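You operate a simulated robot arm through the tools that you are given. There is no shell and no other tool. Be economical: measure what you need, move in short steps, check, and stop when the job is done.

Carry out the task below with a simulated robot arm. There is one attempt and no reset: what you move stays moved.

Task
Blend out the bracket's nick with the card's stone block, then gauge the spot.
Fine: the bracket in the grey holder, clamped for the work and freed after; stone block back, gauge arm in the middle.
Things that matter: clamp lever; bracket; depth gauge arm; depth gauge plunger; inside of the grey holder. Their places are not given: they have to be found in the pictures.

The check looks at the end state, three seconds after you hand in, the way a careful person would. Anything else that was tipped, shoved, dropped, spilled or broken makes it a failure.

Robot
A 6-joint arm with a two-finger parallel gripper, fixed in place. Base frame: the origin is at the foot of the arm, x ahead of it, y to its left, z up; the work surface is at about z = 0.86. Lengths are in m, angles in degrees, forces in N, time in s.
With the tool pointing down near the work surface it reaches from about 0.24 to 0.64 m from the base axis. Its first joint turns from -66.0 to 66.0 degrees. Payload 2.7 kg.
The tool frame sits at the grasp point between the pads (the TCP): z along the fingers, y along the line on which they close. The tips reach 0.023 m beyond it. Largest opening 0.094 m; finger width 0.038, thickness 0.01; the body of the gripper, 0.054 by 0.096 m, starts 0.039 m behind the TCP.
Orientation is that of the tool frame in the base frame, as a unit quaternion [x, y, z, w]. With the fingers straight down and closing along the base's y, the tool's x points along the base's -x, its y along +y and its z along -z.

Tools
- The arm moves only by the tool jog_arm. Its argument "commands" is a list of rows, each a list of 3 entries, a list of its own where there are three numbers: the opening, from 0 (shut) to 1 (fully open), then the shift along the tool's x, y, z in m, then the turn, a rotation vector about the tool's x, y, z in degrees. In form: [[grip, [dx, dy, dz], [ax, ay, az]], ...]. A call has 1 to 10 rows; each row is the pose to reach, as a shift and turn from the pose commanded when the call began, along the tool's axes at that moment. Each row takes 0.2 s and may step no farther than 0.05 m and 8.6 degrees from the row before; otherwise, or with a gripper value out of range, the whole call is refused. A pose out of reach is approached as far as the arm can. The call stops where the force on the tool passes 40 N (or 10 N more than at its start, if that is more) or the arm is blocked; 0.2 s more then pass. Each finger travels about 0.045 m/s and halts on what it meets, pressing with about 40 N; the grip force reading is that of the motor and also rises with nothing between the fingers. The clock runs only during rows and for 0.2 s after the last one: add rows that repeat a pose to give the fingers time. The reply holds the time, the measured pose of the TCP, the force on the tool along the base axes, the opening and the grip force, in the units named above and with some noise, and new pictures: "pictures" is both (left out), scene, wrist or none.
- Cameras (640 x 400 px; columns grow to the right, rows downward): "scene" is fixed at [0.0738, -0.4167, 1.4217]; the picture's right is [0.78, -0.62, 0.00], its down [-0.32, -0.40, -0.86] and it looks along [0.54, 0.67, -0.51] (base axes); focal length 321 px, centre (320, 200). "wrist" rides on the gripper at [-0.039, 0, -0.044] in the tool frame; the picture's right is [0.00, -1.00, 0.00], its down [0.97, 0.00, -0.24] and it looks along [0.24, 0.00, 0.97] (tool axes); focal length 218 px, centre (320, 200).
- measure_at(camera, pixels): for up to 12 pixels [column, row] of the newest picture of that camera ("zoom" is the newest enlarged one), the place [x, y, z] in the base frame of the surface seen there, good to about 0.002 m, but the place of the scene camera against the robot may be out by one fixed shift of up to 0.018 m in any direction. It takes no simulated time.
- close_up(camera, box): a new picture of the part [left, top, right, bottom] of that camera's present view, enlarged. It takes no simulated time.
- hand_in(): hands the job in; it is judged then, once.

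Keep the steps short. Do not move on a guess: measure, check each grasp and each placing, and mend mistakes. In all there are 80 turns and 150 pictures (those below and enlarged ones count). Leave the gripper open and the arm clear of the work at the hand-in unless told otherwise, and finish with a single line.

The tools are called after ">>>" as a command line: name --argument value ..., lists and objects as JSON in quotes. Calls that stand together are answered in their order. jog_arm: Moves the arm, as the interface text tells. Its arguments: {"type":"object","properties":{"commands":{"type":"array","items":{"type":"array"}},"pictures":{"type":"string","enum":["both","scene","wrist","none"]}},"required":["commands"]} The other tools are called the same way: measure_at (camera, pixels) gives the place of the surface under pixels of a picture; close_up (camera, box) takes an enlarged picture of a part of a camera's view; hand_in () hands the job in.

At the start:

```text
t: 0.0
tool_pos: [0.3786, 0.0627, 1.2474]
tool_rot: [0.0, 1.0, 0.0, 0.0]
ft_force: [0.5, 0.9, -0.2]
grip_width: 0.094
gripper_force: 0.1
```

scene: 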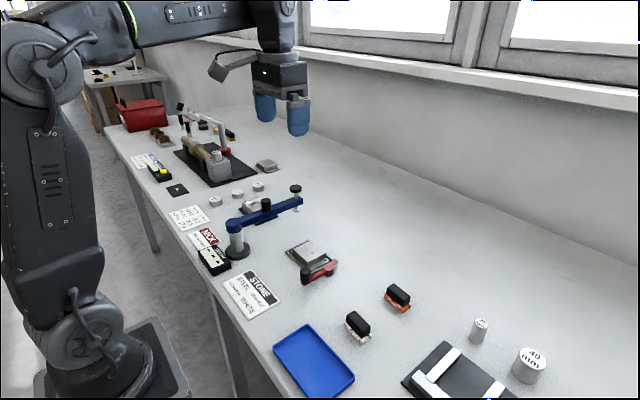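
wrist: 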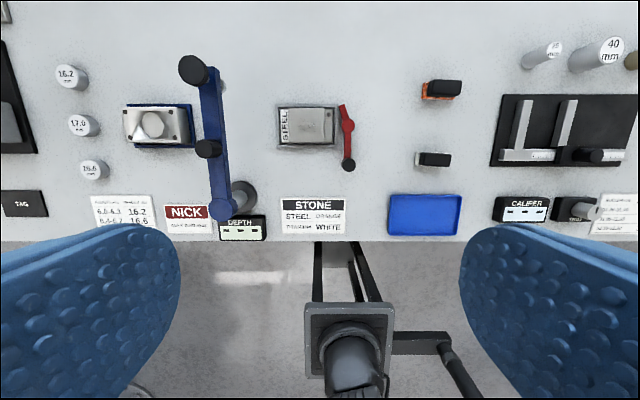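

I see a stone card, a nick card, a blue gauge arm, a holder with a red lever, and two stone blocks (orange and white). First I'll enlarge the cards and the workpieces.

>>> close_up --camera "wrist" --box '[80, 180, 360, 250]'

>>> close_up --camera "wrist" --box '[110, 50, 370, 220]'

>>> close_up --camera "scene" --box '[180, 170, 420, 350]'

```text
2.29 times, centred on (220, 215) of wrist
```

zoom: 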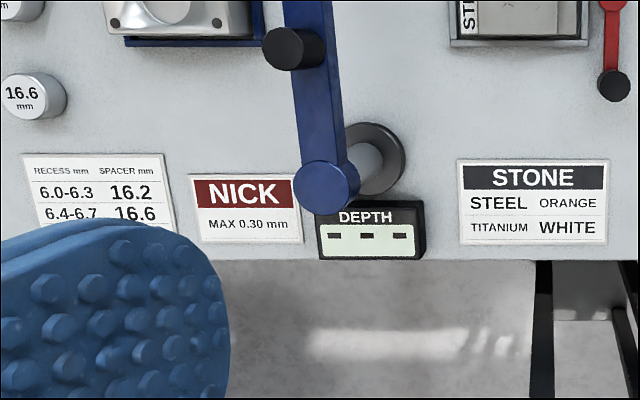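

```text
2.35 times, centred on (240, 135) of wrist
```

zoom: 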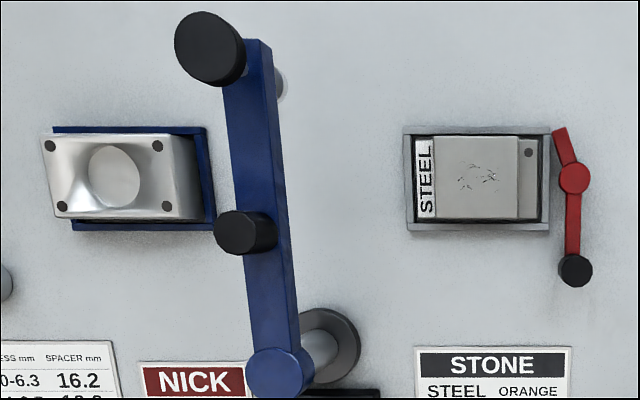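

```text
2.22 times, centred on (300, 260) of scene
```

zoom: 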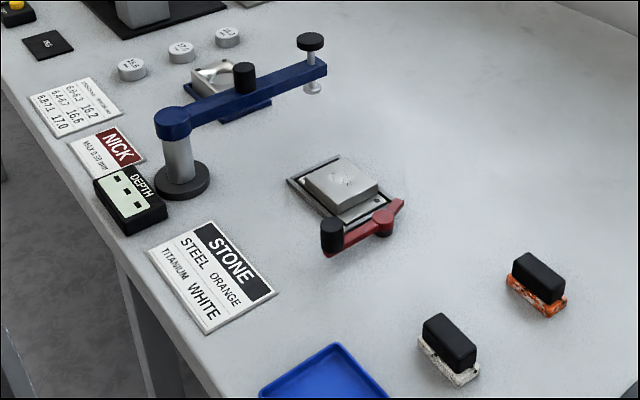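

Steel calls for the orange stone. The bracket (steel) sits in the grey holder at right. Next I measure key points from the wrist camera.

>>> measure_at --camera "wrist" --pixels '[[305, 125], [280, 112], [332, 107], [331, 142], [348, 126], [347, 165], [345, 109], [326, 115], [443, 90], [428, 92], [435, 159], [360, 165]]'

>>> measure_at --camera "wrist" --pixels '[[193, 70], [208, 149], [220, 207], [242, 193], [222, 88], [212, 110], [150, 125], [192, 107], [127, 120], [240, 232], [311, 122], [322, 122]]'

>>> close_up --camera "scene" --box '[270, 220, 350, 300]'

>>> close_up --camera "wrist" --box '[260, 90, 370, 180]'

```text
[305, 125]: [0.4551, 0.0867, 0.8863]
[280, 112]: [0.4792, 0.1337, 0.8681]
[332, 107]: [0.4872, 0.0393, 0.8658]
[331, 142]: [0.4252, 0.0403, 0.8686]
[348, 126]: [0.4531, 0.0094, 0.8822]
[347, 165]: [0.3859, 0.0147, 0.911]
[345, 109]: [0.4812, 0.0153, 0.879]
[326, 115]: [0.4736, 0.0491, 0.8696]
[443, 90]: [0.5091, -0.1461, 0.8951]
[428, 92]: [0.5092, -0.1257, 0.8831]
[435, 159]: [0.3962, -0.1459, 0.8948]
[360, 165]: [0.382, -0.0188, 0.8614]
```

```text
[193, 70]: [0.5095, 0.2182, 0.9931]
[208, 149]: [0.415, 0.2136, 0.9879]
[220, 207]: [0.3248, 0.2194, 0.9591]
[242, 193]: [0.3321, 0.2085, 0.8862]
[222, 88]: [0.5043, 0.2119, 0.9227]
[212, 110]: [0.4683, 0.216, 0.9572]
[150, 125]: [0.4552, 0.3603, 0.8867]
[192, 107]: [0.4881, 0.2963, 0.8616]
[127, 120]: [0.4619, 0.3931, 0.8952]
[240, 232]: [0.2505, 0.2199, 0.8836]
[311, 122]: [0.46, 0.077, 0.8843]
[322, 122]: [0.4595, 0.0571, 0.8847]
```

```text
5.00 times, centred on (310, 260) of scene
```

zoom: 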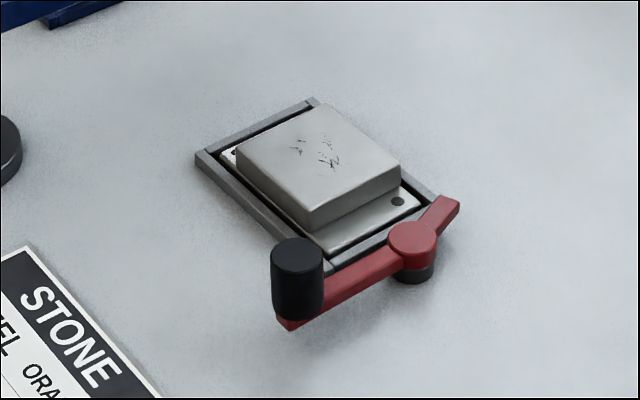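

```text
4.44 times, centred on (315, 135) of wrist
```

zoom: 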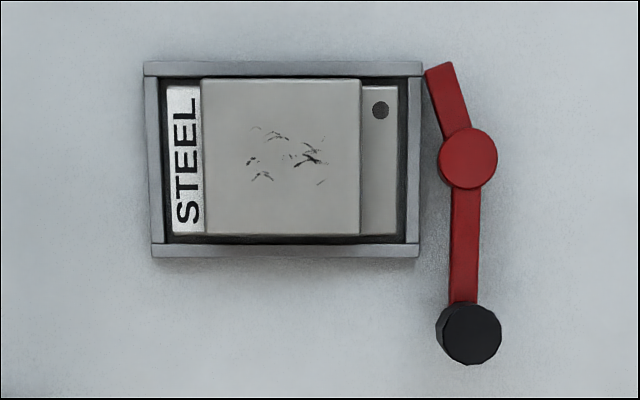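

The lever's pivot is near (0.455, 0.009) and its knob is at (0.386, 0.015). It looks unclamped, because the short end is off the bracket. I'll drop to about z=1.05 above the knob for a closer look.

>>> jog_arm --commands '[[0.5, [-0.002, -0.012, 0.045], [0, 0, 0]], [0.5, [-0.004, -0.024, 0.09], [0, 0, 0]], [0.5, [-0.006, -0.036, 0.135], [0, 0, 0]], [0.5, [-0.007, -0.048, 0.175], [0, 0, 0]], [0.5, [-0.007, -0.048, 0.195], [0, 0, 0]]]' --pictures "wrist"

```text
t: 1.2
tool_pos: [0.3888, 0.0126, 1.0542]
tool_rot: [0.0, 1.0, 0.0, 0.001]
ft_force: [-0.5, 0.1, -0.2]
grip_width: 0.047
gripper_force: 0.0
```

wrist: 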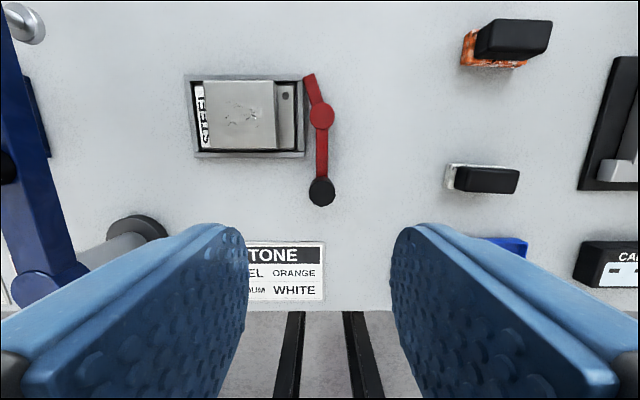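

>>> measure_at --camera "wrist" --pixels '[[321, 187], [310, 187], [333, 187], [321, 178], [321, 115], [310, 80], [321, 150], [285, 95], [239, 114], [291, 135], [206, 115], [276, 140]]'

>>> measure_at --camera "wrist" --pixels '[[515, 38], [483, 38], [550, 38], [515, 22], [515, 52], [468, 50], [490, 66], [486, 181], [450, 178], [187, 156], [303, 152], [301, 80]]'

>>> close_up --camera "wrist" --box '[170, 60, 350, 220]'

>>> close_up --camera "scene" --box '[330, 270, 430, 350]'

```text
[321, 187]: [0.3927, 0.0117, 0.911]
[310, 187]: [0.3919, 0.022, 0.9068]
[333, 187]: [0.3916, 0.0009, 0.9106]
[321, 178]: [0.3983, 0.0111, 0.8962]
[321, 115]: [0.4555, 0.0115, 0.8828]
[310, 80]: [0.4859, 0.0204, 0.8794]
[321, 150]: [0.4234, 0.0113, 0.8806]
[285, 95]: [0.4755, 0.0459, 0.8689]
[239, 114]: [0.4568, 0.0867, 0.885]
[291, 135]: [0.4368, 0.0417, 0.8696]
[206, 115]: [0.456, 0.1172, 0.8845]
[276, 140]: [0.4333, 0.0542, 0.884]
```

```text
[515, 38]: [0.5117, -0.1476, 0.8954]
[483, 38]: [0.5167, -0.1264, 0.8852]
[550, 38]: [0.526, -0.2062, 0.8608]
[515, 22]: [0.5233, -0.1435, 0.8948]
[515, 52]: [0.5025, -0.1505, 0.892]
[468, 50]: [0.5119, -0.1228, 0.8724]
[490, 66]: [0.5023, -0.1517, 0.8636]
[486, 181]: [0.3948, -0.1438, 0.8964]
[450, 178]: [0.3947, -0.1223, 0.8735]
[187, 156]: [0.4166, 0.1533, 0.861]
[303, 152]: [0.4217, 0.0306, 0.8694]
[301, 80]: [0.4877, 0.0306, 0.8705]
```

```text
2.50 times, centred on (260, 140) of wrist
```

zoom: 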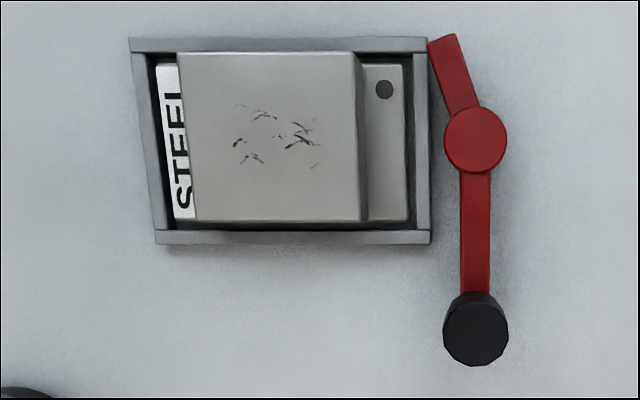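

```text
5.00 times, centred on (380, 310) of scene
```

zoom: 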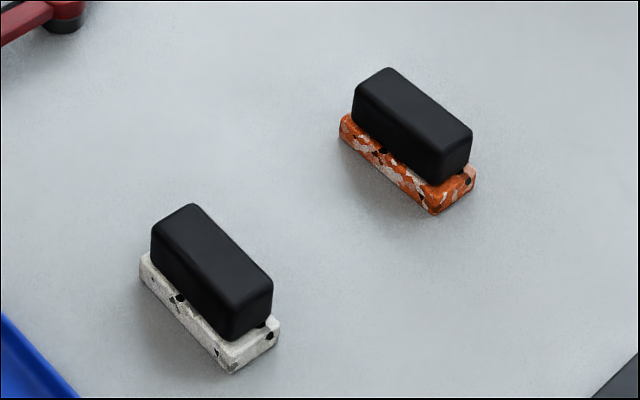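

The knob centre is at (0.390, 0.0115), its top at z=0.911, and the pivot at (0.4555, 0.0115). I'll descend around the knob and grip it.

>>> jog_arm --commands '[[0.5, [-0.002, -0.001, 0.045], [0, 0, 0]], [0.5, [-0.003, -0.002, 0.09], [0, 0, 0]], [0.5, [-0.003, -0.002, 0.13], [0, 0, 0]], [0.5, [-0.003, -0.002, 0.145], [0, 0, 0]], [0.15, [-0.003, -0.002, 0.145], [0, 0, 0]], [0.15, [-0.003, -0.002, 0.145], [0, 0, 0]], [0.15, [-0.003, -0.002, 0.145], [0, 0, 0]]]' --pictures "both"

```text
t: 2.8
tool_pos: [0.3915, 0.011, 0.9091]
tool_rot: [0.001, 1.0, 0.0, 0.0]
ft_force: [0.9, -1.6, -5.4]
grip_width: 0.0237
gripper_force: 44.8
```

scene: 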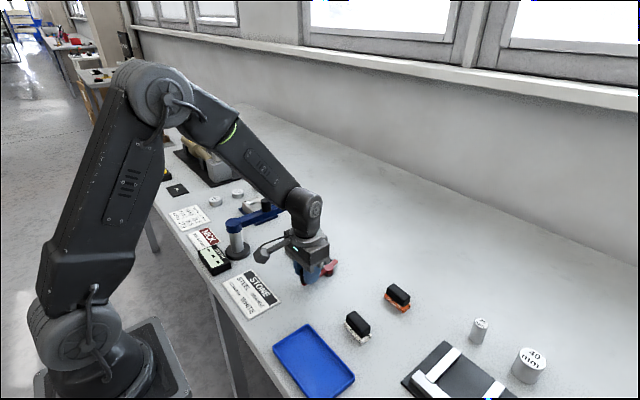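
wrist: 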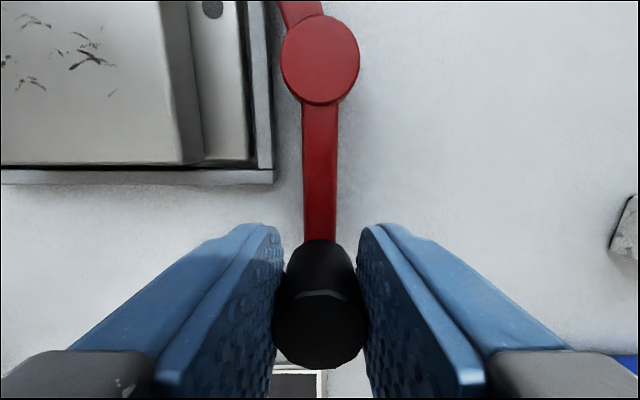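

I have a firm grip on the knob (0.0237 wide). I'll turn the lever 40° toward −y along the arc with radius 0.0645.

>>> jog_arm --commands '[[0.15, [-0.0006, -0.009, 0], [0, 0, -8]], [0.15, [-0.0025, -0.0178, 0], [0, 0, -16]], [0.15, [-0.0056, -0.0262, 0], [0, 0, -24]], [0.15, [-0.0098, -0.0342, 0], [0, 0, -32]], [0.15, [-0.0151, -0.0415, 0], [0, 0, -40]]]' --pictures "wrist"

```text
t: 4.1
tool_pos: [0.4065, -0.0312, 0.9095]
tool_rot: [-0.34, 0.941, -0.001, 0.001]
ft_force: [-2.9, -3.2, 4.4]
grip_width: 0.0237
gripper_force: 45.7
stopped in row 5: the force on the tool passed its limit (the readings are from after the stop); the commanded pose is now the measured one
```

wrist: 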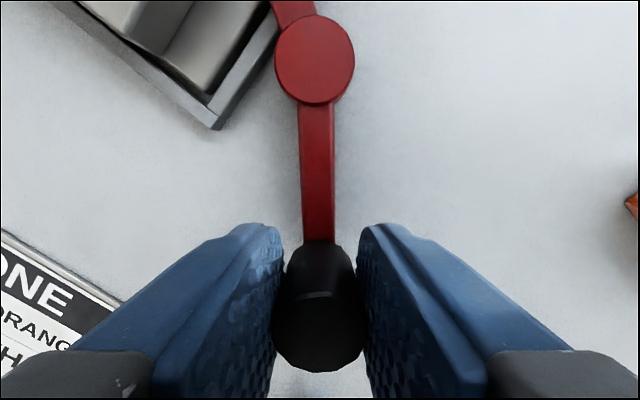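

The lever has turned about 40° and is still lined up, though the force limit tripped briefly. I'll continue in slower 4° rows.

>>> jog_arm --commands '[[0.15, [-0.0002, -0.0045, 0], [0, 0, -4]], [0.15, [-0.0006, -0.009, 0], [0, 0, -8]], [0.15, [-0.0014, -0.0134, 0], [0, 0, -12]], [0.15, [-0.0025, -0.0178, 0], [0, 0, -16]], [0.15, [-0.0039, -0.0221, 0], [0, 0, -20]], [0.15, [-0.0056, -0.0262, 0], [0, 0, -24]], [0.15, [-0.0075, -0.0303, 0], [0, 0, -28]], [0.15, [-0.0098, -0.0342, 0], [0, 0, -32]], [0.15, [-0.0123, -0.0379, 0], [0, 0, -36]], [0.15, [-0.0151, -0.0415, 0], [0, 0, -40]]]' --pictures "wrist"

```text
t: 6.0
tool_pos: [0.4332, -0.0486, 0.9062]
tool_rot: [-0.59, 0.807, 0.004, -0.003]
ft_force: [-10.1, 6.9, 8.6]
grip_width: 0.0236
gripper_force: 44.8
stopped in row 9: the force on the tool passed its limit (the readings are from after the stop); the commanded pose is now the measured one
```

wrist: 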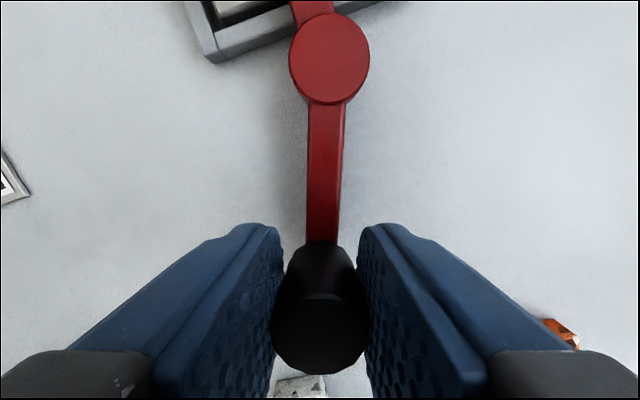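

The lever met resistance near 70°, possibly the clamped stop. I'll open, lift, and look at where it sits.

>>> jog_arm --commands '[[0.5, [0, 0, 0], [0, 0, 0]], [0.5, [0, 0, 0], [0, 0, 0]], [0.5, [0, 0, -0.04], [0, 0, 0]], [0.5, [0, 0, -0.09], [0, 0, 0]], [0.5, [0, 0, -0.13], [0, 0, 0]]]' --pictures "both"

>>> close_up --camera "wrist" --box '[200, 50, 380, 200]'

```text
t: 7.2
tool_pos: [0.4371, -0.0466, 1.0404]
tool_rot: [-0.59, 0.808, 0.004, -0.003]
ft_force: [-0.8, 0.7, -0.5]
grip_width: 0.0468
gripper_force: 0.1
```

scene: 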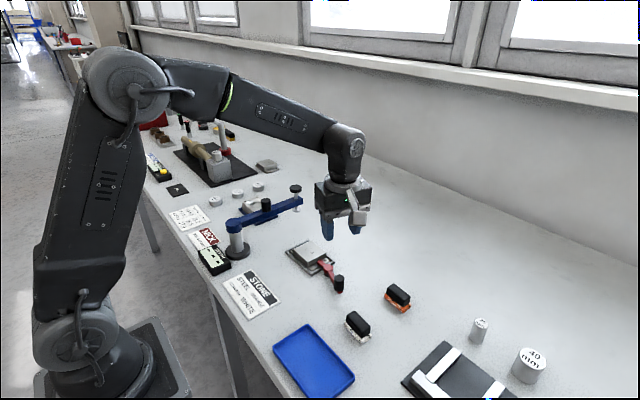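
wrist: 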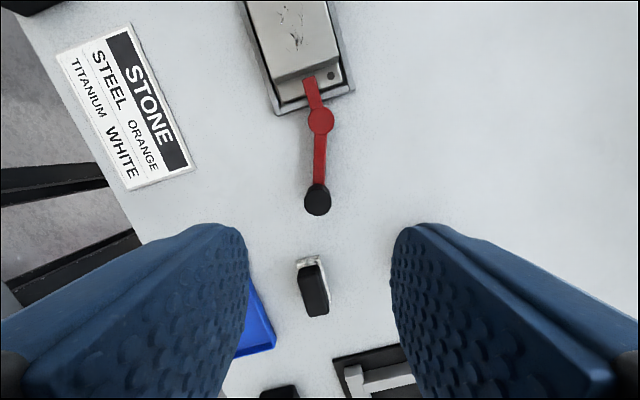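

```text
2.67 times, centred on (290, 125) of wrist
```

zoom: 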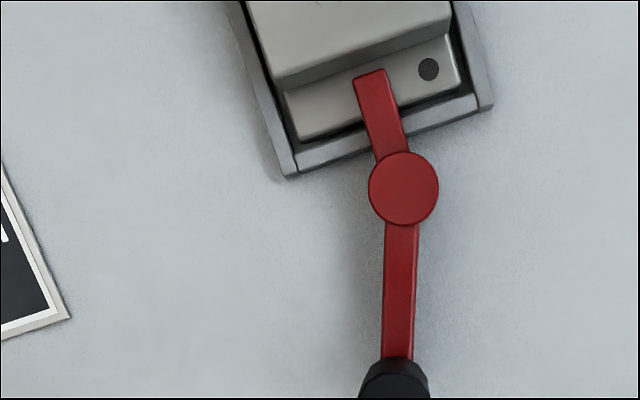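

The short red end is now over the bracket's flange, square to the holder, so it is clamped. Next I'll move above the orange stone and turn the gripper to 90° so it closes along base x.

>>> jog_arm --commands '[[0.8, [0.018, -0.025, -0.01], [0, 0, -4.4]], [0.8, [0.037, -0.051, -0.01], [0, 0, -8.8]], [0.8, [0.055, -0.077, -0.01], [0, 0, -13.2]], [0.8, [0.0736, -0.102, -0.01], [0, 0, -17.6]], [0.8, [0.0736, -0.102, 0.01], [0, 0, -17.6]]]' --pictures "wrist"

```text
t: 8.3
tool_pos: [0.5113, -0.1498, 1.0238]
tool_rot: [-0.707, 0.708, 0.003, -0.002]
ft_force: [0.2, -0.4, 0.1]
grip_width: 0.0755
gripper_force: 0.1
```

wrist: 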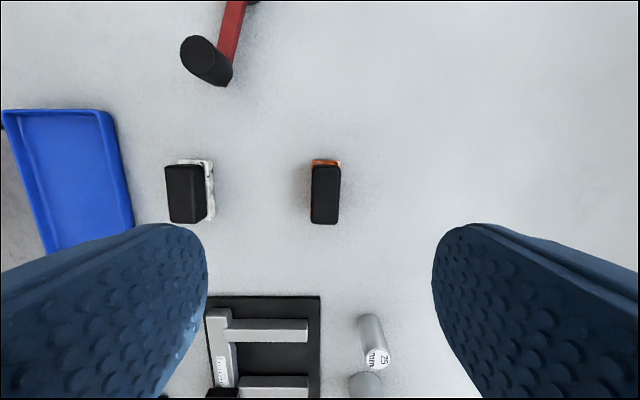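

>>> close_up --camera "wrist" --box '[280, 150, 370, 230]'

>>> measure_at --camera "wrist" --pixels '[[326, 180], [317, 180], [336, 180], [326, 170], [326, 194], [327, 220], [314, 162], [337, 162], [325, 161]]'

```text
5.00 times, centred on (325, 190) of wrist
```

zoom: 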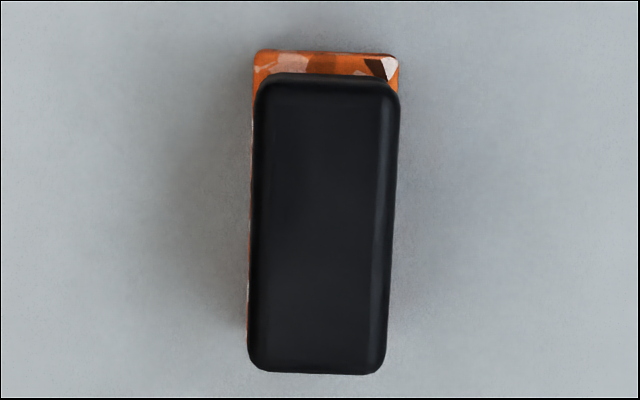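

```text
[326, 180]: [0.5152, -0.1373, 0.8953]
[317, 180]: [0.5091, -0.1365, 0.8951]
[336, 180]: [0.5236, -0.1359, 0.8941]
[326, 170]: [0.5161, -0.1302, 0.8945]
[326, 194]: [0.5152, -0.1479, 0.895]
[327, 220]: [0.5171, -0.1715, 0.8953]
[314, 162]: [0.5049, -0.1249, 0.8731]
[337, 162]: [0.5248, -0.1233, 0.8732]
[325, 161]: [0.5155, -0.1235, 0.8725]
```

The orange stone's handle is centred at about (0.515, −0.150), with z from 0.873 to 0.895, tilted about 2°. I'll descend to TCP z≈0.899 and grip it.

>>> jog_arm --commands '[[0.7, [0, -0.0045, 0.04], [0, 0, 2]], [0.6, [0, -0.0045, 0.08], [0, 0, 2]], [0.6, [0, -0.0045, 0.11], [0, 0, 2]], [0.6, [0, -0.0045, 0.1245], [0, 0, 2]], [0.1, [0, -0.0045, 0.1245], [0, 0, 2]], [0.1, [0, -0.0045, 0.1245], [0, 0, 2]], [0.1, [0, -0.0045, 0.1245], [0, 0, 2]], [0.1, [0, -0.0045, 0.1245], [0, 0, 2]]]' --pictures "both"

```text
t: 10.2
tool_pos: [0.5156, -0.1514, 0.9011]
tool_rot: [-0.694, 0.72, 0.003, -0.002]
ft_force: [0.2, -0.1, 0.3]
grip_width: 0.0232
gripper_force: 39.9
```

scene: 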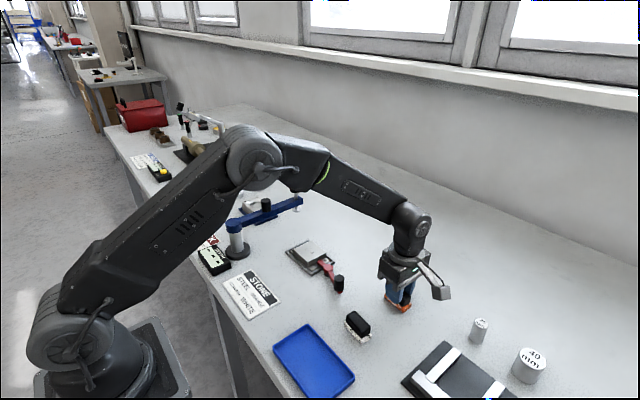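
wrist: 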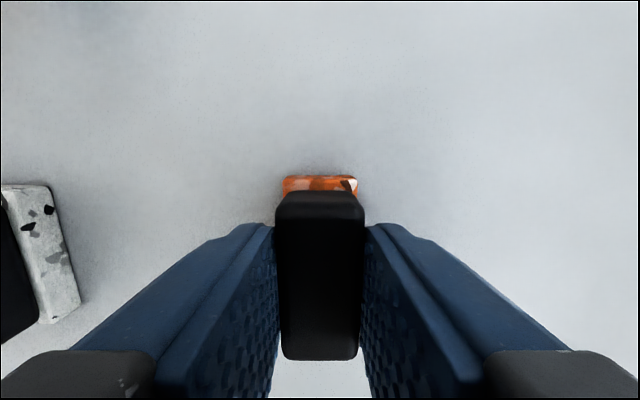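

The stone is gripped (0.0232 wide). Grasp pose to remember: (0.5156, −0.1514, 0.901). I'll lift it and carry it above the scratched spot at (0.456, 0.085).

>>> jog_arm --commands '[[0.1, [0, 0, -0.04], [0, 0, 0]], [0.1, [0, 0, -0.08], [0, 0, 0]], [0.1, [-0.04, 0.0115, -0.08], [0, 0, 0]], [0.1, [-0.08, 0.023, -0.08], [0, 0, 0]], [0.1, [-0.12, 0.0345, -0.08], [0, 0, 0]], [0.1, [-0.16, 0.046, -0.08], [0, 0, 0]], [0.1, [-0.2, 0.058, -0.08], [0, 0, 0]], [0.1, [-0.234, 0.0683, -0.08], [0, 0, 0]], [0.1, [-0.234, 0.0683, -0.06], [0, 0, 0]]]' --pictures "both"

>>> close_up --camera "scene" --box '[260, 200, 360, 300]'

```text
t: 12.2
tool_pos: [0.4524, 0.0863, 0.9617]
tool_rot: [-0.694, 0.72, 0.002, -0.001]
ft_force: [-0.5, -0.4, -1.4]
grip_width: 0.0232
gripper_force: 40.2
```

scene: 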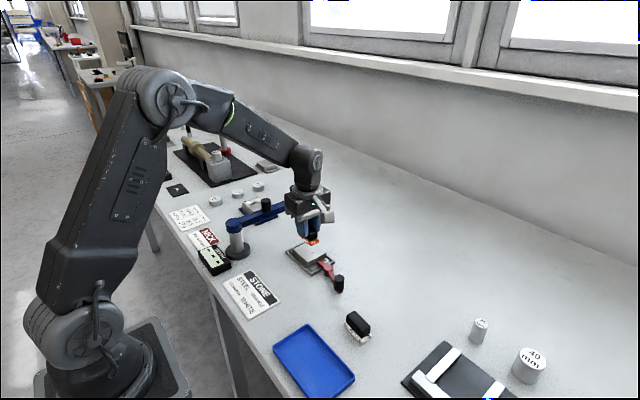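
wrist: 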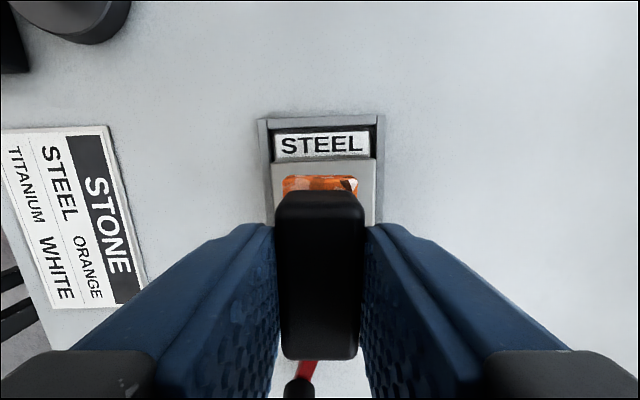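

```text
4.00 times, centred on (310, 250) of scene
```

zoom: 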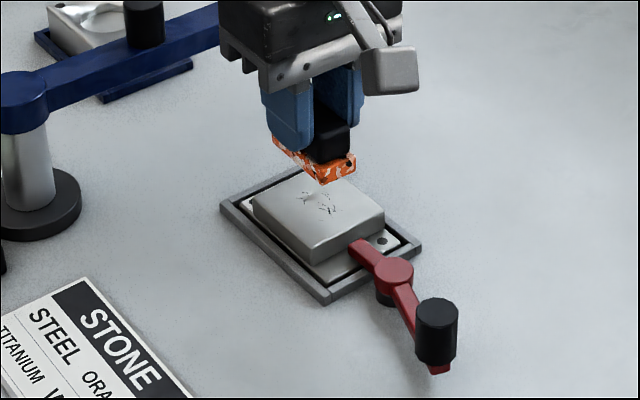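

The stone is held above the scratched block. I'll lower it in fine steps until the force shows contact.

>>> jog_arm --commands '[[0.1, [0, 0, 0.02], [0, 0, 0]], [0.1, [0, 0, 0.03], [0, 0, 0]], [0.1, [0, 0, 0.034], [0, 0, 0]], [0.1, [0, 0, 0.036], [0, 0, 0]]]' --pictures "none"

```text
t: 13.2
tool_pos: [0.4535, 0.0868, 0.9279]
tool_rot: [-0.694, 0.72, 0.003, -0.002]
ft_force: [-0.5, 0.3, -1.4]
grip_width: 0.023
gripper_force: 39.8
```

>>> jog_arm --commands '[[0.1, [0, 0, 0.001], [0, 0, 0]], [0.1, [0, 0, 0.002], [0, 0, 0]], [0.1, [0, 0, 0.003], [0, 0, 0]]]' --pictures "none"

```text
t: 13.9
tool_pos: [0.4548, 0.0862, 0.9246]
tool_rot: [-0.694, 0.72, 0.001, -0.001]
ft_force: [-5.7, -2.7, 12.9]
grip_width: 0.0231
gripper_force: 40.1
```

Contact is made at about 13 N. Now I'll rub short strokes along and across the spot while watching the force.

>>> jog_arm --commands '[[0.1, [0.01, 0, 0], [0, 0, 0]], [0.1, [-0.01, 0, 0], [0, 0, 0]], [0.1, [0.01, 0, 0], [0, 0, 0]], [0.1, [-0.01, 0, 0], [0, 0, 0]], [0.1, [0.01, 0, 0], [0, 0, 0]], [0.1, [-0.01, 0, 0], [0, 0, 0]], [0.1, [0.01, 0, 0], [0, 0, 0]], [0.1, [-0.01, 0, 0], [0, 0, 0]], [0.1, [0, 0, 0], [0, 0, 0]]]' --pictures "scene"

>>> close_up --camera "scene" --box '[260, 200, 360, 300]'

```text
t: 15.9
tool_pos: [0.4541, 0.0892, 0.9255]
tool_rot: [-0.695, 0.719, 0.003, 0.0]
ft_force: [-0.8, 10.3, 24.0]
grip_width: 0.023
gripper_force: 39.8
```

scene: 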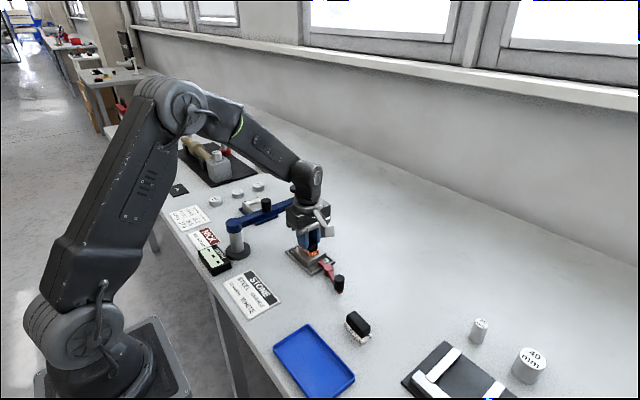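

```text
4.00 times, centred on (310, 250) of scene
```

zoom: 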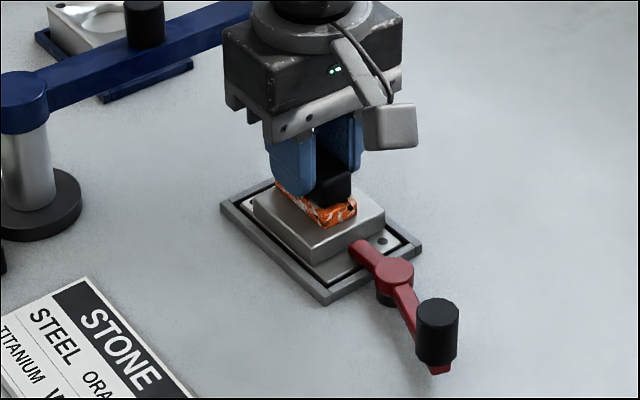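

The strokes went fine. I'll lift 0.04 m to see the effect on the scratches.

>>> jog_arm --commands '[[0.1, [0, 0, -0.02], [0, 0, 0]], [0.1, [0, 0, -0.04], [0, 0, 0]], [0.1, [0, 0, -0.05], [0, 0, 0]]]' --pictures "scene"

>>> close_up --camera "scene" --box '[285, 225, 335, 275]'

>>> close_up --camera "scene" --box '[190, 240, 240, 280]'

```text
t: 16.8
tool_pos: [0.4545, 0.0862, 0.9724]
tool_rot: [-0.694, 0.72, 0.004, -0.002]
ft_force: [-1.1, 0.0, -0.1]
grip_width: 0.023
gripper_force: 40.1
```

scene: 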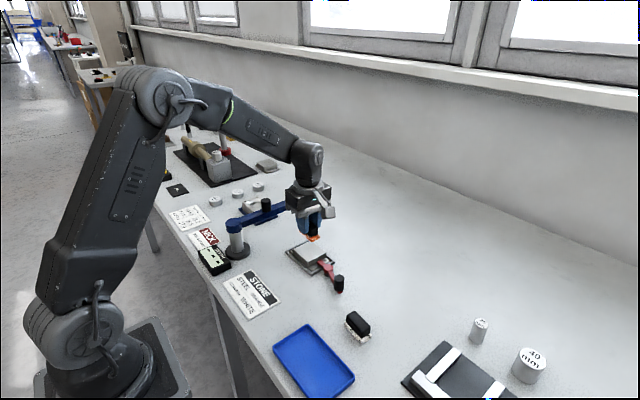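

```text
8.00 times, centred on (310, 250) of scene
```

zoom: 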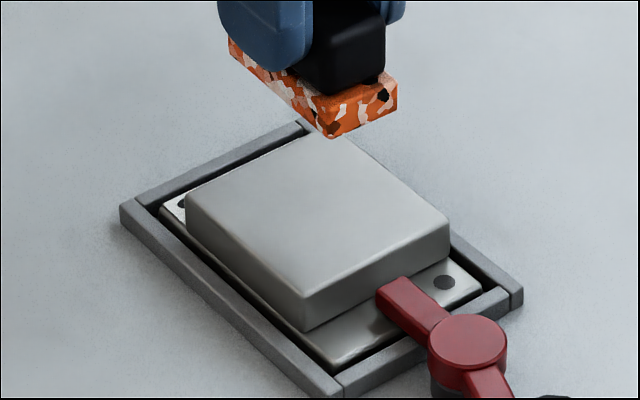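

```text
10.00 times, centred on (215, 260) of scene
```

zoom: 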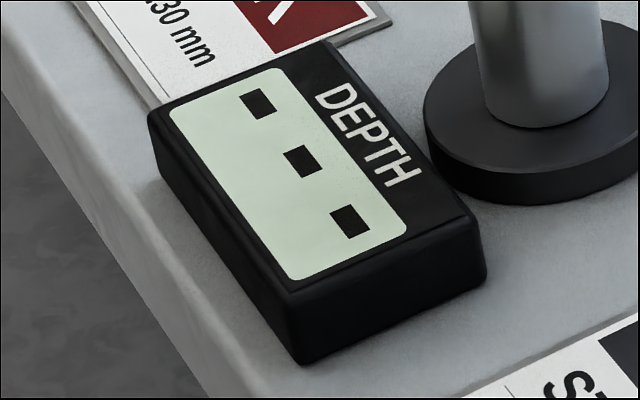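

The scratches are gone. I'll take the stone back along the same path to above its original spot.

>>> jog_arm --commands '[[0.1, [0, 0, -0.01], [0, 0, 0]], [0.1, [0.04, -0.0115, -0.01], [0, 0, 0]], [0.1, [0.08, -0.023, -0.01], [0, 0, 0]], [0.1, [0.12, -0.0345, -0.01], [0, 0, 0]], [0.1, [0.16, -0.046, -0.01], [0, 0, 0]], [0.1, [0.2, -0.058, -0.01], [0, 0, 0]], [0.1, [0.234, -0.0683, -0.01], [0, 0, 0]], [0.1, [0.234, -0.0683, 0.03], [0, 0, 0]], [0.1, [0.234, -0.0683, 0.06], [0, 0, 0]], [0.1, [0.234, -0.0683, 0.068], [0, 0, 0]]]' --pictures "scene"

>>> close_up --camera "scene" --box '[360, 250, 440, 330]'

```text
t: 18.9
tool_pos: [0.5127, -0.1491, 0.9039]
tool_rot: [-0.694, 0.72, 0.004, -0.002]
ft_force: [0.3, 0.3, -0.7]
grip_width: 0.0231
gripper_force: 40.0
```

scene: 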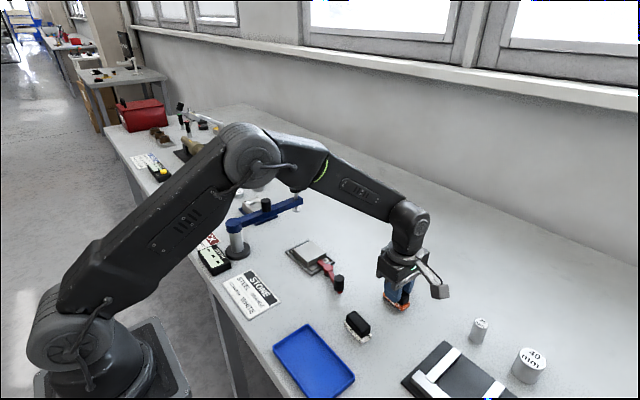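

```text
5.00 times, centred on (400, 290) of scene
```

zoom: 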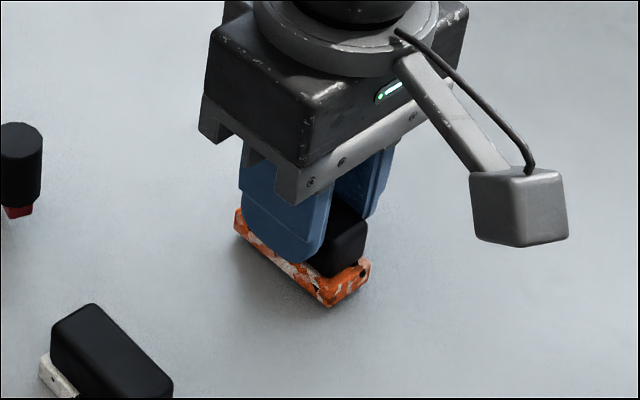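

I'm about 3 mm above the table. I'll lower gently to contact.

>>> jog_arm --commands '[[0.1, [0, 0, 0.001], [0, 0, 0]], [0.1, [0, 0, 0.002], [0, 0, 0]], [0.1, [0, 0, 0.003], [0, 0, 0]]]' --pictures "none"

```text
t: 19.8
tool_pos: [0.5142, -0.1498, 0.9002]
tool_rot: [-0.694, 0.72, 0.003, -0.002]
ft_force: [0.5, -0.4, -0.1]
grip_width: 0.0232
gripper_force: 39.8
```

>>> jog_arm --commands '[[0.1, [0, 0, 0.0007], [0, 0, 0]], [0.1, [0, 0, 0.0014], [0, 0, 0]]]' --pictures "none"

```text
t: 20.4
tool_pos: [0.5137, -0.1495, 0.9017]
tool_rot: [-0.694, 0.72, 0.003, -0.001]
ft_force: [-0.8, 2.1, 4.4]
grip_width: 0.0231
gripper_force: 40.1
```

There is light contact at 4.4 N, so the stone is on the table. I'll open and rise straight up.

>>> jog_arm --commands '[[0.3, [0, 0, 0], [0, 0, 0]], [0.5, [0, 0, 0], [0, 0, 0]], [0.6, [0, 0, 0], [0, 0, 0]], [0.6, [0, 0, -0.03], [0, 0, 0]], [0.6, [0, 0, -0.07], [0, 0, 0]], [0.6, [0, 0, -0.12], [0, 0, 0]], [0.6, [0, 0, -0.17], [0, 0, 0]]]' --pictures "both"

>>> measure_at --camera "wrist" --pixels '[[326, 180]]'

>>> close_up --camera "scene" --box '[330, 270, 430, 350]'

```text
t: 21.9
tool_pos: [0.5163, -0.1515, 1.0662]
tool_rot: [-0.694, 0.72, 0.004, -0.003]
ft_force: [0.9, 0.2, 0.4]
grip_width: 0.0566
gripper_force: 0.0
```

scene: 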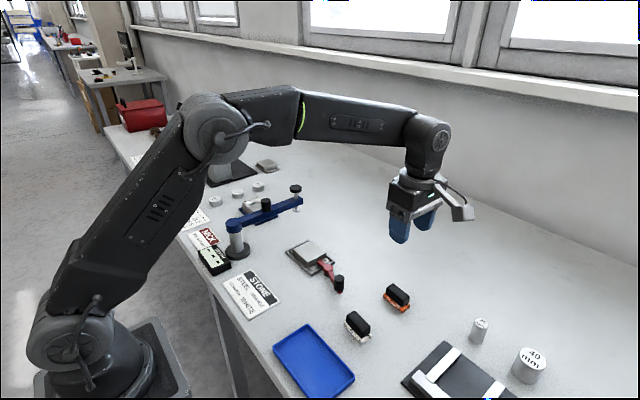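
wrist: 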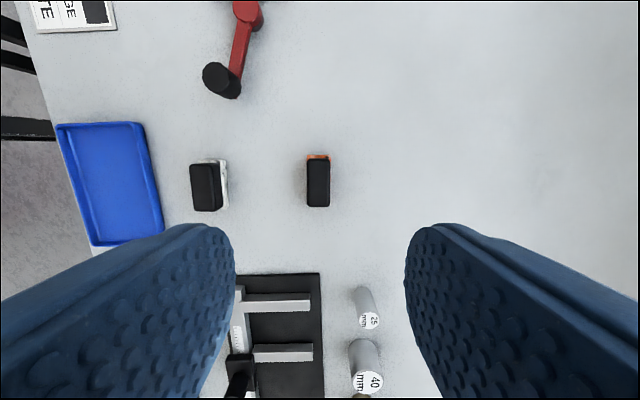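

```text
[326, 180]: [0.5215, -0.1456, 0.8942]
```

```text
5.00 times, centred on (380, 310) of scene
```

zoom: 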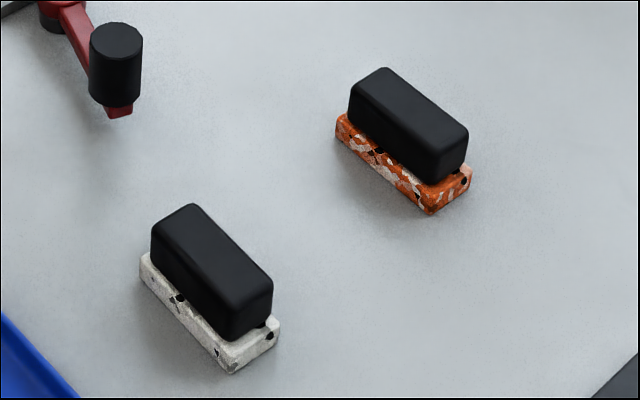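

The stone is back where it was. Next is the gauge arm: I'll move above its middle knob near (0.415, 0.214), turning the gripper back to close across the arm.

>>> jog_arm --commands '[[0.6, [-0.036, 0.0114, -0.02], [0, 0, 8.5]], [0.6, [-0.072, 0.0229, -0.04], [0, 0, 17]], [0.6, [-0.108, 0.0343, -0.06], [0, 0, 25.5]], [0.6, [-0.144, 0.0458, -0.06], [0, 0, 34]], [0.6, [-0.18, 0.0572, -0.06], [0, 0, 42.5]], [0.6, [-0.217, 0.0686, -0.06], [0, 0, 51]], [0.6, [-0.253, 0.08, -0.06], [0, 0, 59.5]], [0.6, [-0.289, 0.0915, -0.06], [0, 0, 68]], [0.6, [-0.325, 0.103, -0.06], [0, 0, 76.5]], [0.6, [-0.361, 0.1144, -0.06], [0, 0, 85]]]' --pictures "wrist"

```text
t: 24.1
tool_pos: [0.4138, 0.2153, 1.1271]
tool_rot: [-0.024, 1.0, 0.002, -0.004]
ft_force: [-0.4, 0.0, 0.0]
grip_width: 0.0565
gripper_force: 0.0
```

wrist: 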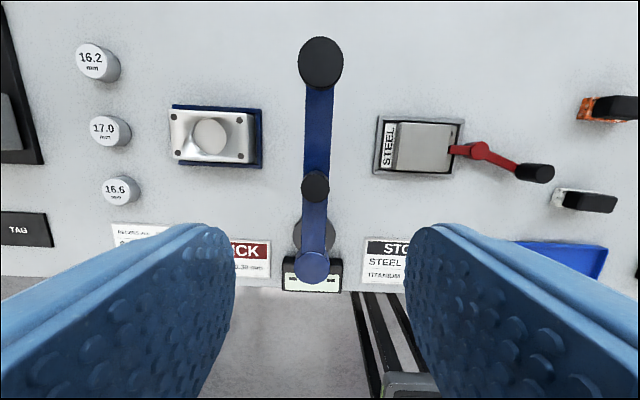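

>>> measure_at --camera "wrist" --pixels '[[315, 183], [315, 175], [304, 183], [326, 183], [320, 58], [320, 40], [320, 76], [299, 60], [312, 258], [312, 266], [316, 140], [425, 148]]'

>>> measure_at --camera "wrist" --pixels '[[398, 126], [398, 165], [458, 126], [449, 171], [480, 149], [532, 170]]'

>>> close_up --camera "scene" --box '[220, 170, 320, 260]'

```text
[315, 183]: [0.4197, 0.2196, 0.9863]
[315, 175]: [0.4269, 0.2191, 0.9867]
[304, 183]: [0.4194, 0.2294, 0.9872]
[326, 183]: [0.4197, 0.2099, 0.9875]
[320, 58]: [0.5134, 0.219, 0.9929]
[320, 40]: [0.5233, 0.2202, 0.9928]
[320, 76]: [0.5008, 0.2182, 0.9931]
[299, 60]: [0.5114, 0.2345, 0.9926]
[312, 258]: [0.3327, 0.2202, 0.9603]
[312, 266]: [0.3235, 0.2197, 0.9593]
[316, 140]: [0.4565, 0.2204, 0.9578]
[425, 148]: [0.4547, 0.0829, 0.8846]
```

```text
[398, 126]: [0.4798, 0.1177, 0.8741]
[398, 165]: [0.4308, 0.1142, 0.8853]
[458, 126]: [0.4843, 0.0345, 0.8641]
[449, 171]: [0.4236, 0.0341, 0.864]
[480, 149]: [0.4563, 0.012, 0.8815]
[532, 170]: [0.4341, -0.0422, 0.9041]
```

```text
4.44 times, centred on (270, 215) of scene
```

zoom: 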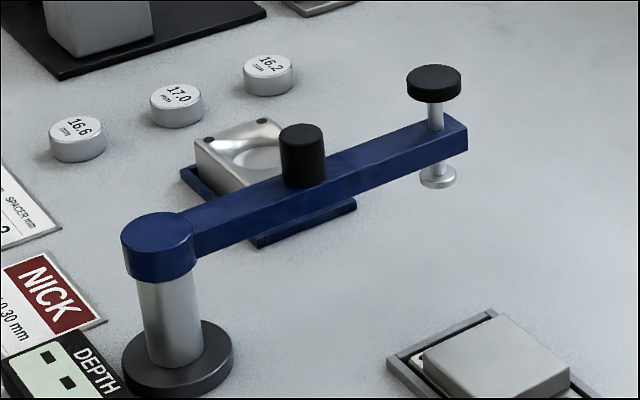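

Gauge arm geometry: pivot (0.330, 0.220), knob (0.4195, 0.220) with top at 0.987, plunger (0.512, 0.2195) with top at 0.993. The arm points along +x, which I take as the middle. I'll descend and grip the knob.

>>> jog_arm --commands '[[0.6, [-0.0057, 0.0042, 0.04], [0, 0, 2.8]], [0.6, [-0.0057, 0.0042, 0.08], [0, 0, 2.8]], [0.6, [-0.0057, 0.0042, 0.115], [0, 0, 2.8]], [0.6, [-0.0057, 0.0042, 0.139], [0, 0, 2.8]], [0.1, [-0.0057, 0.0042, 0.139], [0, 0, 2.8]], [0.1, [-0.0057, 0.0042, 0.139], [0, 0, 2.8]], [0.1, [-0.0057, 0.0042, 0.139], [0, 0, 2.8]], [0.1, [-0.0057, 0.0042, 0.139], [0, 0, 2.8]]]' --pictures "both"

```text
t: 25.9
tool_pos: [0.4164, 0.2192, 0.9923]
tool_rot: [-0.001, 1.0, 0.001, -0.003]
ft_force: [1.9, 2.4, -4.7]
grip_width: 0.0256
gripper_force: 45.1
```

scene: 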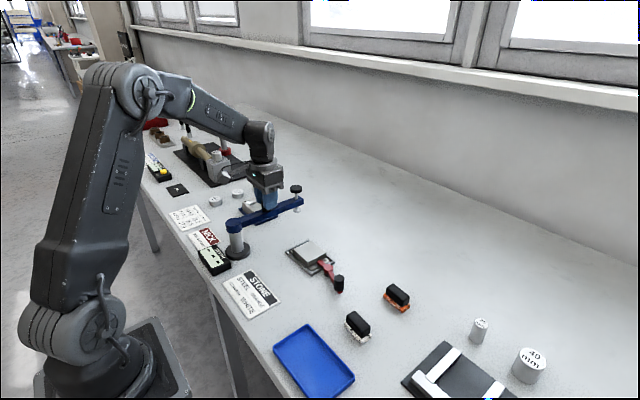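
wrist: 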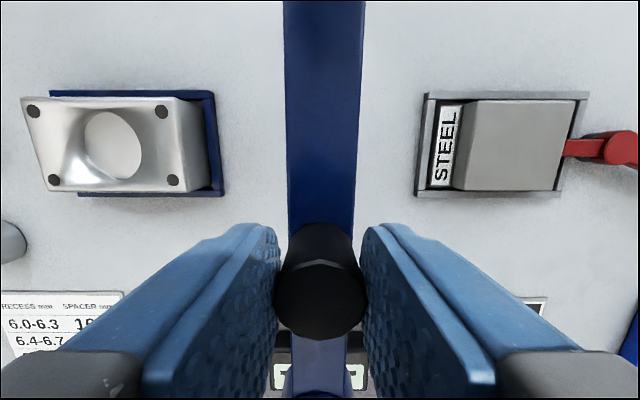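

The knob is gripped (0.0256 wide). I'll swing the arm toward the grey holder, about 47° clockwise at radius 0.088, in two parts.

>>> jog_arm --commands '[[0.1, [0.0005, -0.0092, 0], [0, 0, 6]], [0.1, [0.0019, -0.0183, 0], [0, 0, 12]], [0.1, [0.0043, -0.0272, 0], [0, 0, 18]], [0.1, [0.0076, -0.0358, 0], [0, 0, 24]], [0.1, [0.0118, -0.044, 0], [0, 0, 30]], [0.1, [0.0168, -0.0517, 0], [0, 0, 36]]]' --pictures "both"

```text
t: 27.4
tool_pos: [0.4004, 0.1665, 0.9918]
tool_rot: [0.309, 0.951, -0.001, -0.003]
ft_force: [4.9, -7.4, -7.5]
grip_width: 0.0254
gripper_force: 45.1
```

scene: 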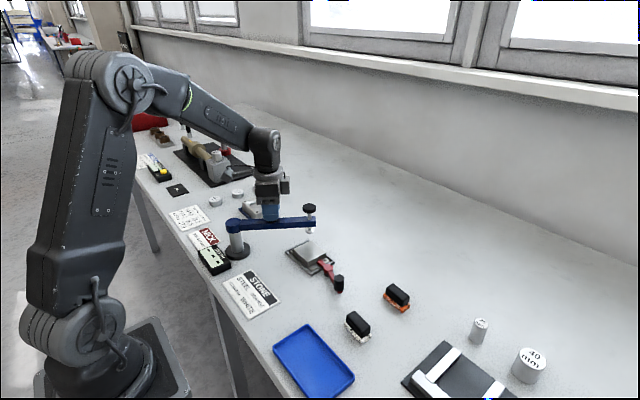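
wrist: 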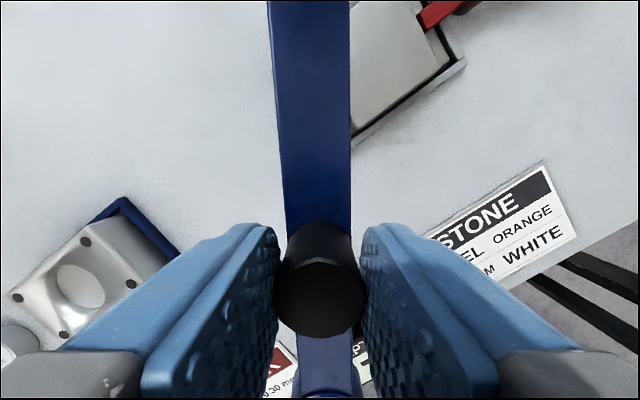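

The swing is smooth. I'll go another 11° to bring the plunger over the spot.

>>> jog_arm --commands '[[0.1, [0.0002, -0.0061, 0], [0, 0, 4]], [0.1, [0.0009, -0.0122, 0], [0, 0, 8]], [0.1, [0.0016, -0.0168, 0], [0, 0, 11]], [0.1, [0.0016, -0.0168, 0], [0, 0, 11]]]' --pictures "scene"

>>> close_up --camera "scene" --box '[260, 190, 350, 290]'

```text
t: 28.4
tool_pos: [0.39, 0.1537, 0.9923]
tool_rot: [0.398, 0.917, 0.0, -0.003]
ft_force: [2.9, -8.1, 6.1]
grip_width: 0.0255
gripper_force: 45.4
```

scene: 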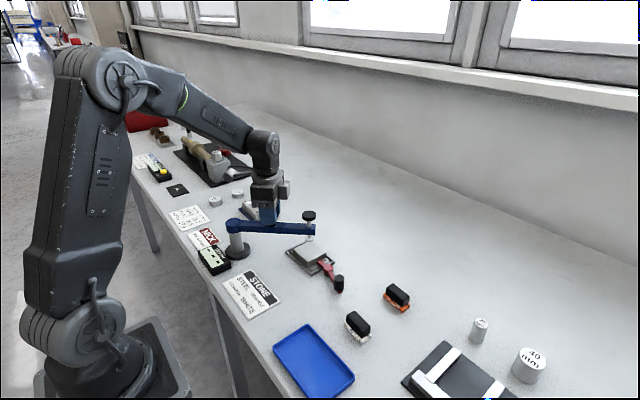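

```text
4.00 times, centred on (305, 240) of scene
```

zoom: 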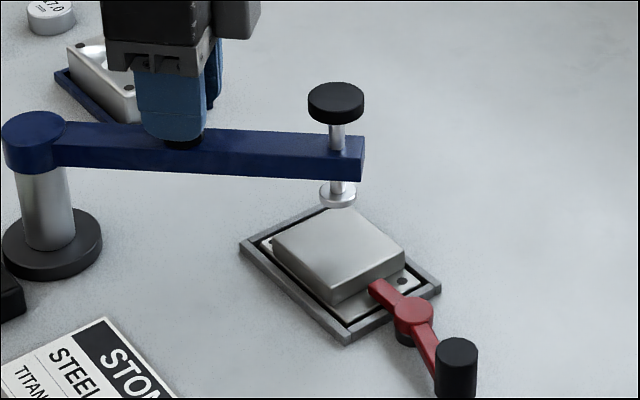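

I'll compare the plunger with the bracket top, both in the scene camera so the fixed shift cancels.

>>> measure_at --camera "zoom" --pixels '[[335, 97], [315, 95], [357, 97], [335, 198], [275, 250], [403, 255], [330, 298], [340, 250], [370, 230], [36, 122], [320, 225]]'

```text
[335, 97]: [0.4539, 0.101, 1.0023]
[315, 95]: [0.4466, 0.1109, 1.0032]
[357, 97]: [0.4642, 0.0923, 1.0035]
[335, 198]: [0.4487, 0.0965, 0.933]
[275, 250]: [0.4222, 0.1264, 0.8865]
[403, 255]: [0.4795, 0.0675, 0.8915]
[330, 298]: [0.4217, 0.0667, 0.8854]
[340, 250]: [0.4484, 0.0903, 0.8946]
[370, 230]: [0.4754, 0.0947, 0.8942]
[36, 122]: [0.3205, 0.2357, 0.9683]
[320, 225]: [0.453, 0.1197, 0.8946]
```

The plunger appears to be over the spot. I'll release the knob, rise straight up, and check from above.

>>> jog_arm --commands '[[0.4, [0, 0, 0], [0, 0, 0]], [0.6, [0, 0, 0], [0, 0, 0]], [0.6, [0, 0, 0], [0, 0, 0]], [0.6, [0, 0, -0.03], [0, 0, 0]], [0.6, [0, 0, -0.07], [0, 0, 0]], [0.6, [0, 0, -0.12], [0, 0, 0]]]' --pictures "wrist"

```text
t: 29.8
tool_pos: [0.3909, 0.1504, 1.1091]
tool_rot: [0.398, 0.917, -0.001, -0.004]
ft_force: [0.1, 0.4, 0.7]
grip_width: 0.0567
gripper_force: 0.0
```

wrist: 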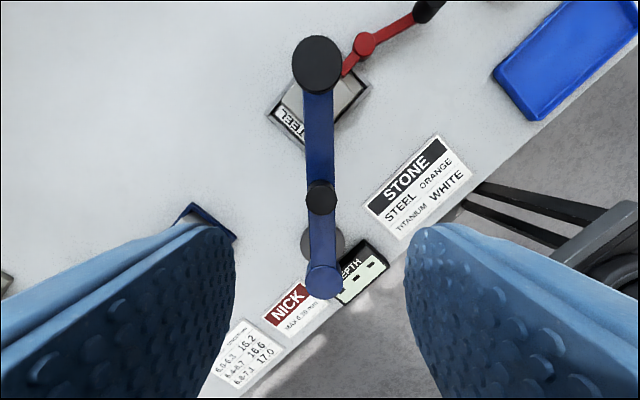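

>>> measure_at --camera "wrist" --pixels '[[317, 62], [317, 42], [317, 82], [296, 62], [338, 62], [321, 195], [325, 268]]'

```text
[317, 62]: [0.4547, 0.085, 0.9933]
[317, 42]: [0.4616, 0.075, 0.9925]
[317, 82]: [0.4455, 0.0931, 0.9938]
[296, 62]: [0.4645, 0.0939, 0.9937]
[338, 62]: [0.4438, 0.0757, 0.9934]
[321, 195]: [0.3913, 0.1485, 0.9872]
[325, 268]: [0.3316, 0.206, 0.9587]
```

The plunger is centred at (0.4545, 0.0845), right over the spot. I'll close the fingers, move above it, and approach to just over its top.

>>> jog_arm --commands '[[0.2, [-0.03, 0.0005, 0], [0, 0, 0]], [0, [-0.06, 0.001, 0], [0, 0, 0]], [0, [-0.0916, 0.0013, 0], [0, 0, 0]], [0, [-0.0916, 0.0013, 0], [0, 0, 0]], [0, [-0.0916, 0.0013, 0.04], [0, 0, 0]], [0, [-0.0916, 0.0013, 0.08], [0, 0, 0]]]' --pictures "both"

>>> close_up --camera "scene" --box '[260, 180, 360, 280]'

```text
t: 31.1
tool_pos: [0.4539, 0.0898, 1.0295]
tool_rot: [0.399, 0.917, 0.001, -0.004]
ft_force: [0.6, -0.8, 0.4]
grip_width: 0.0
gripper_force: 40.2
```

scene: 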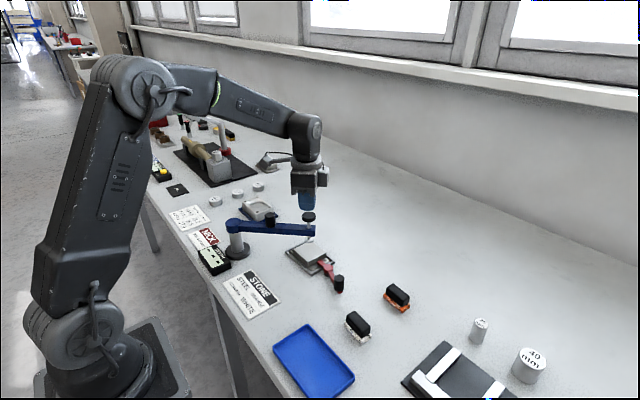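
wrist: 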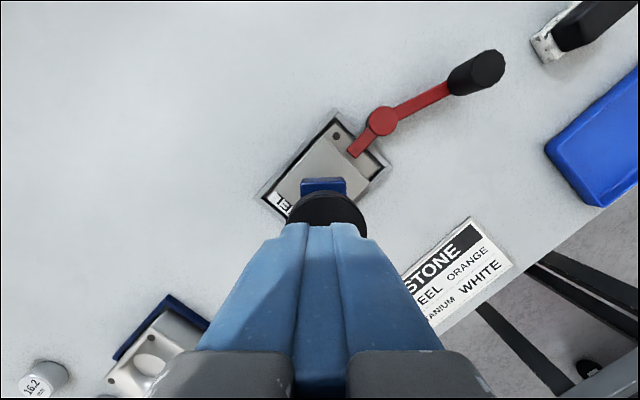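

```text
4.00 times, centred on (310, 230) of scene
```

zoom: 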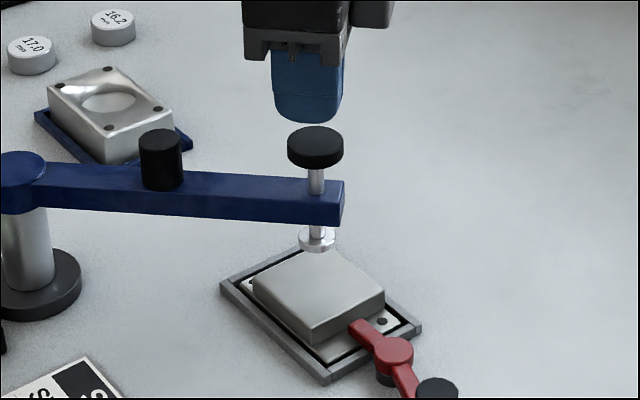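

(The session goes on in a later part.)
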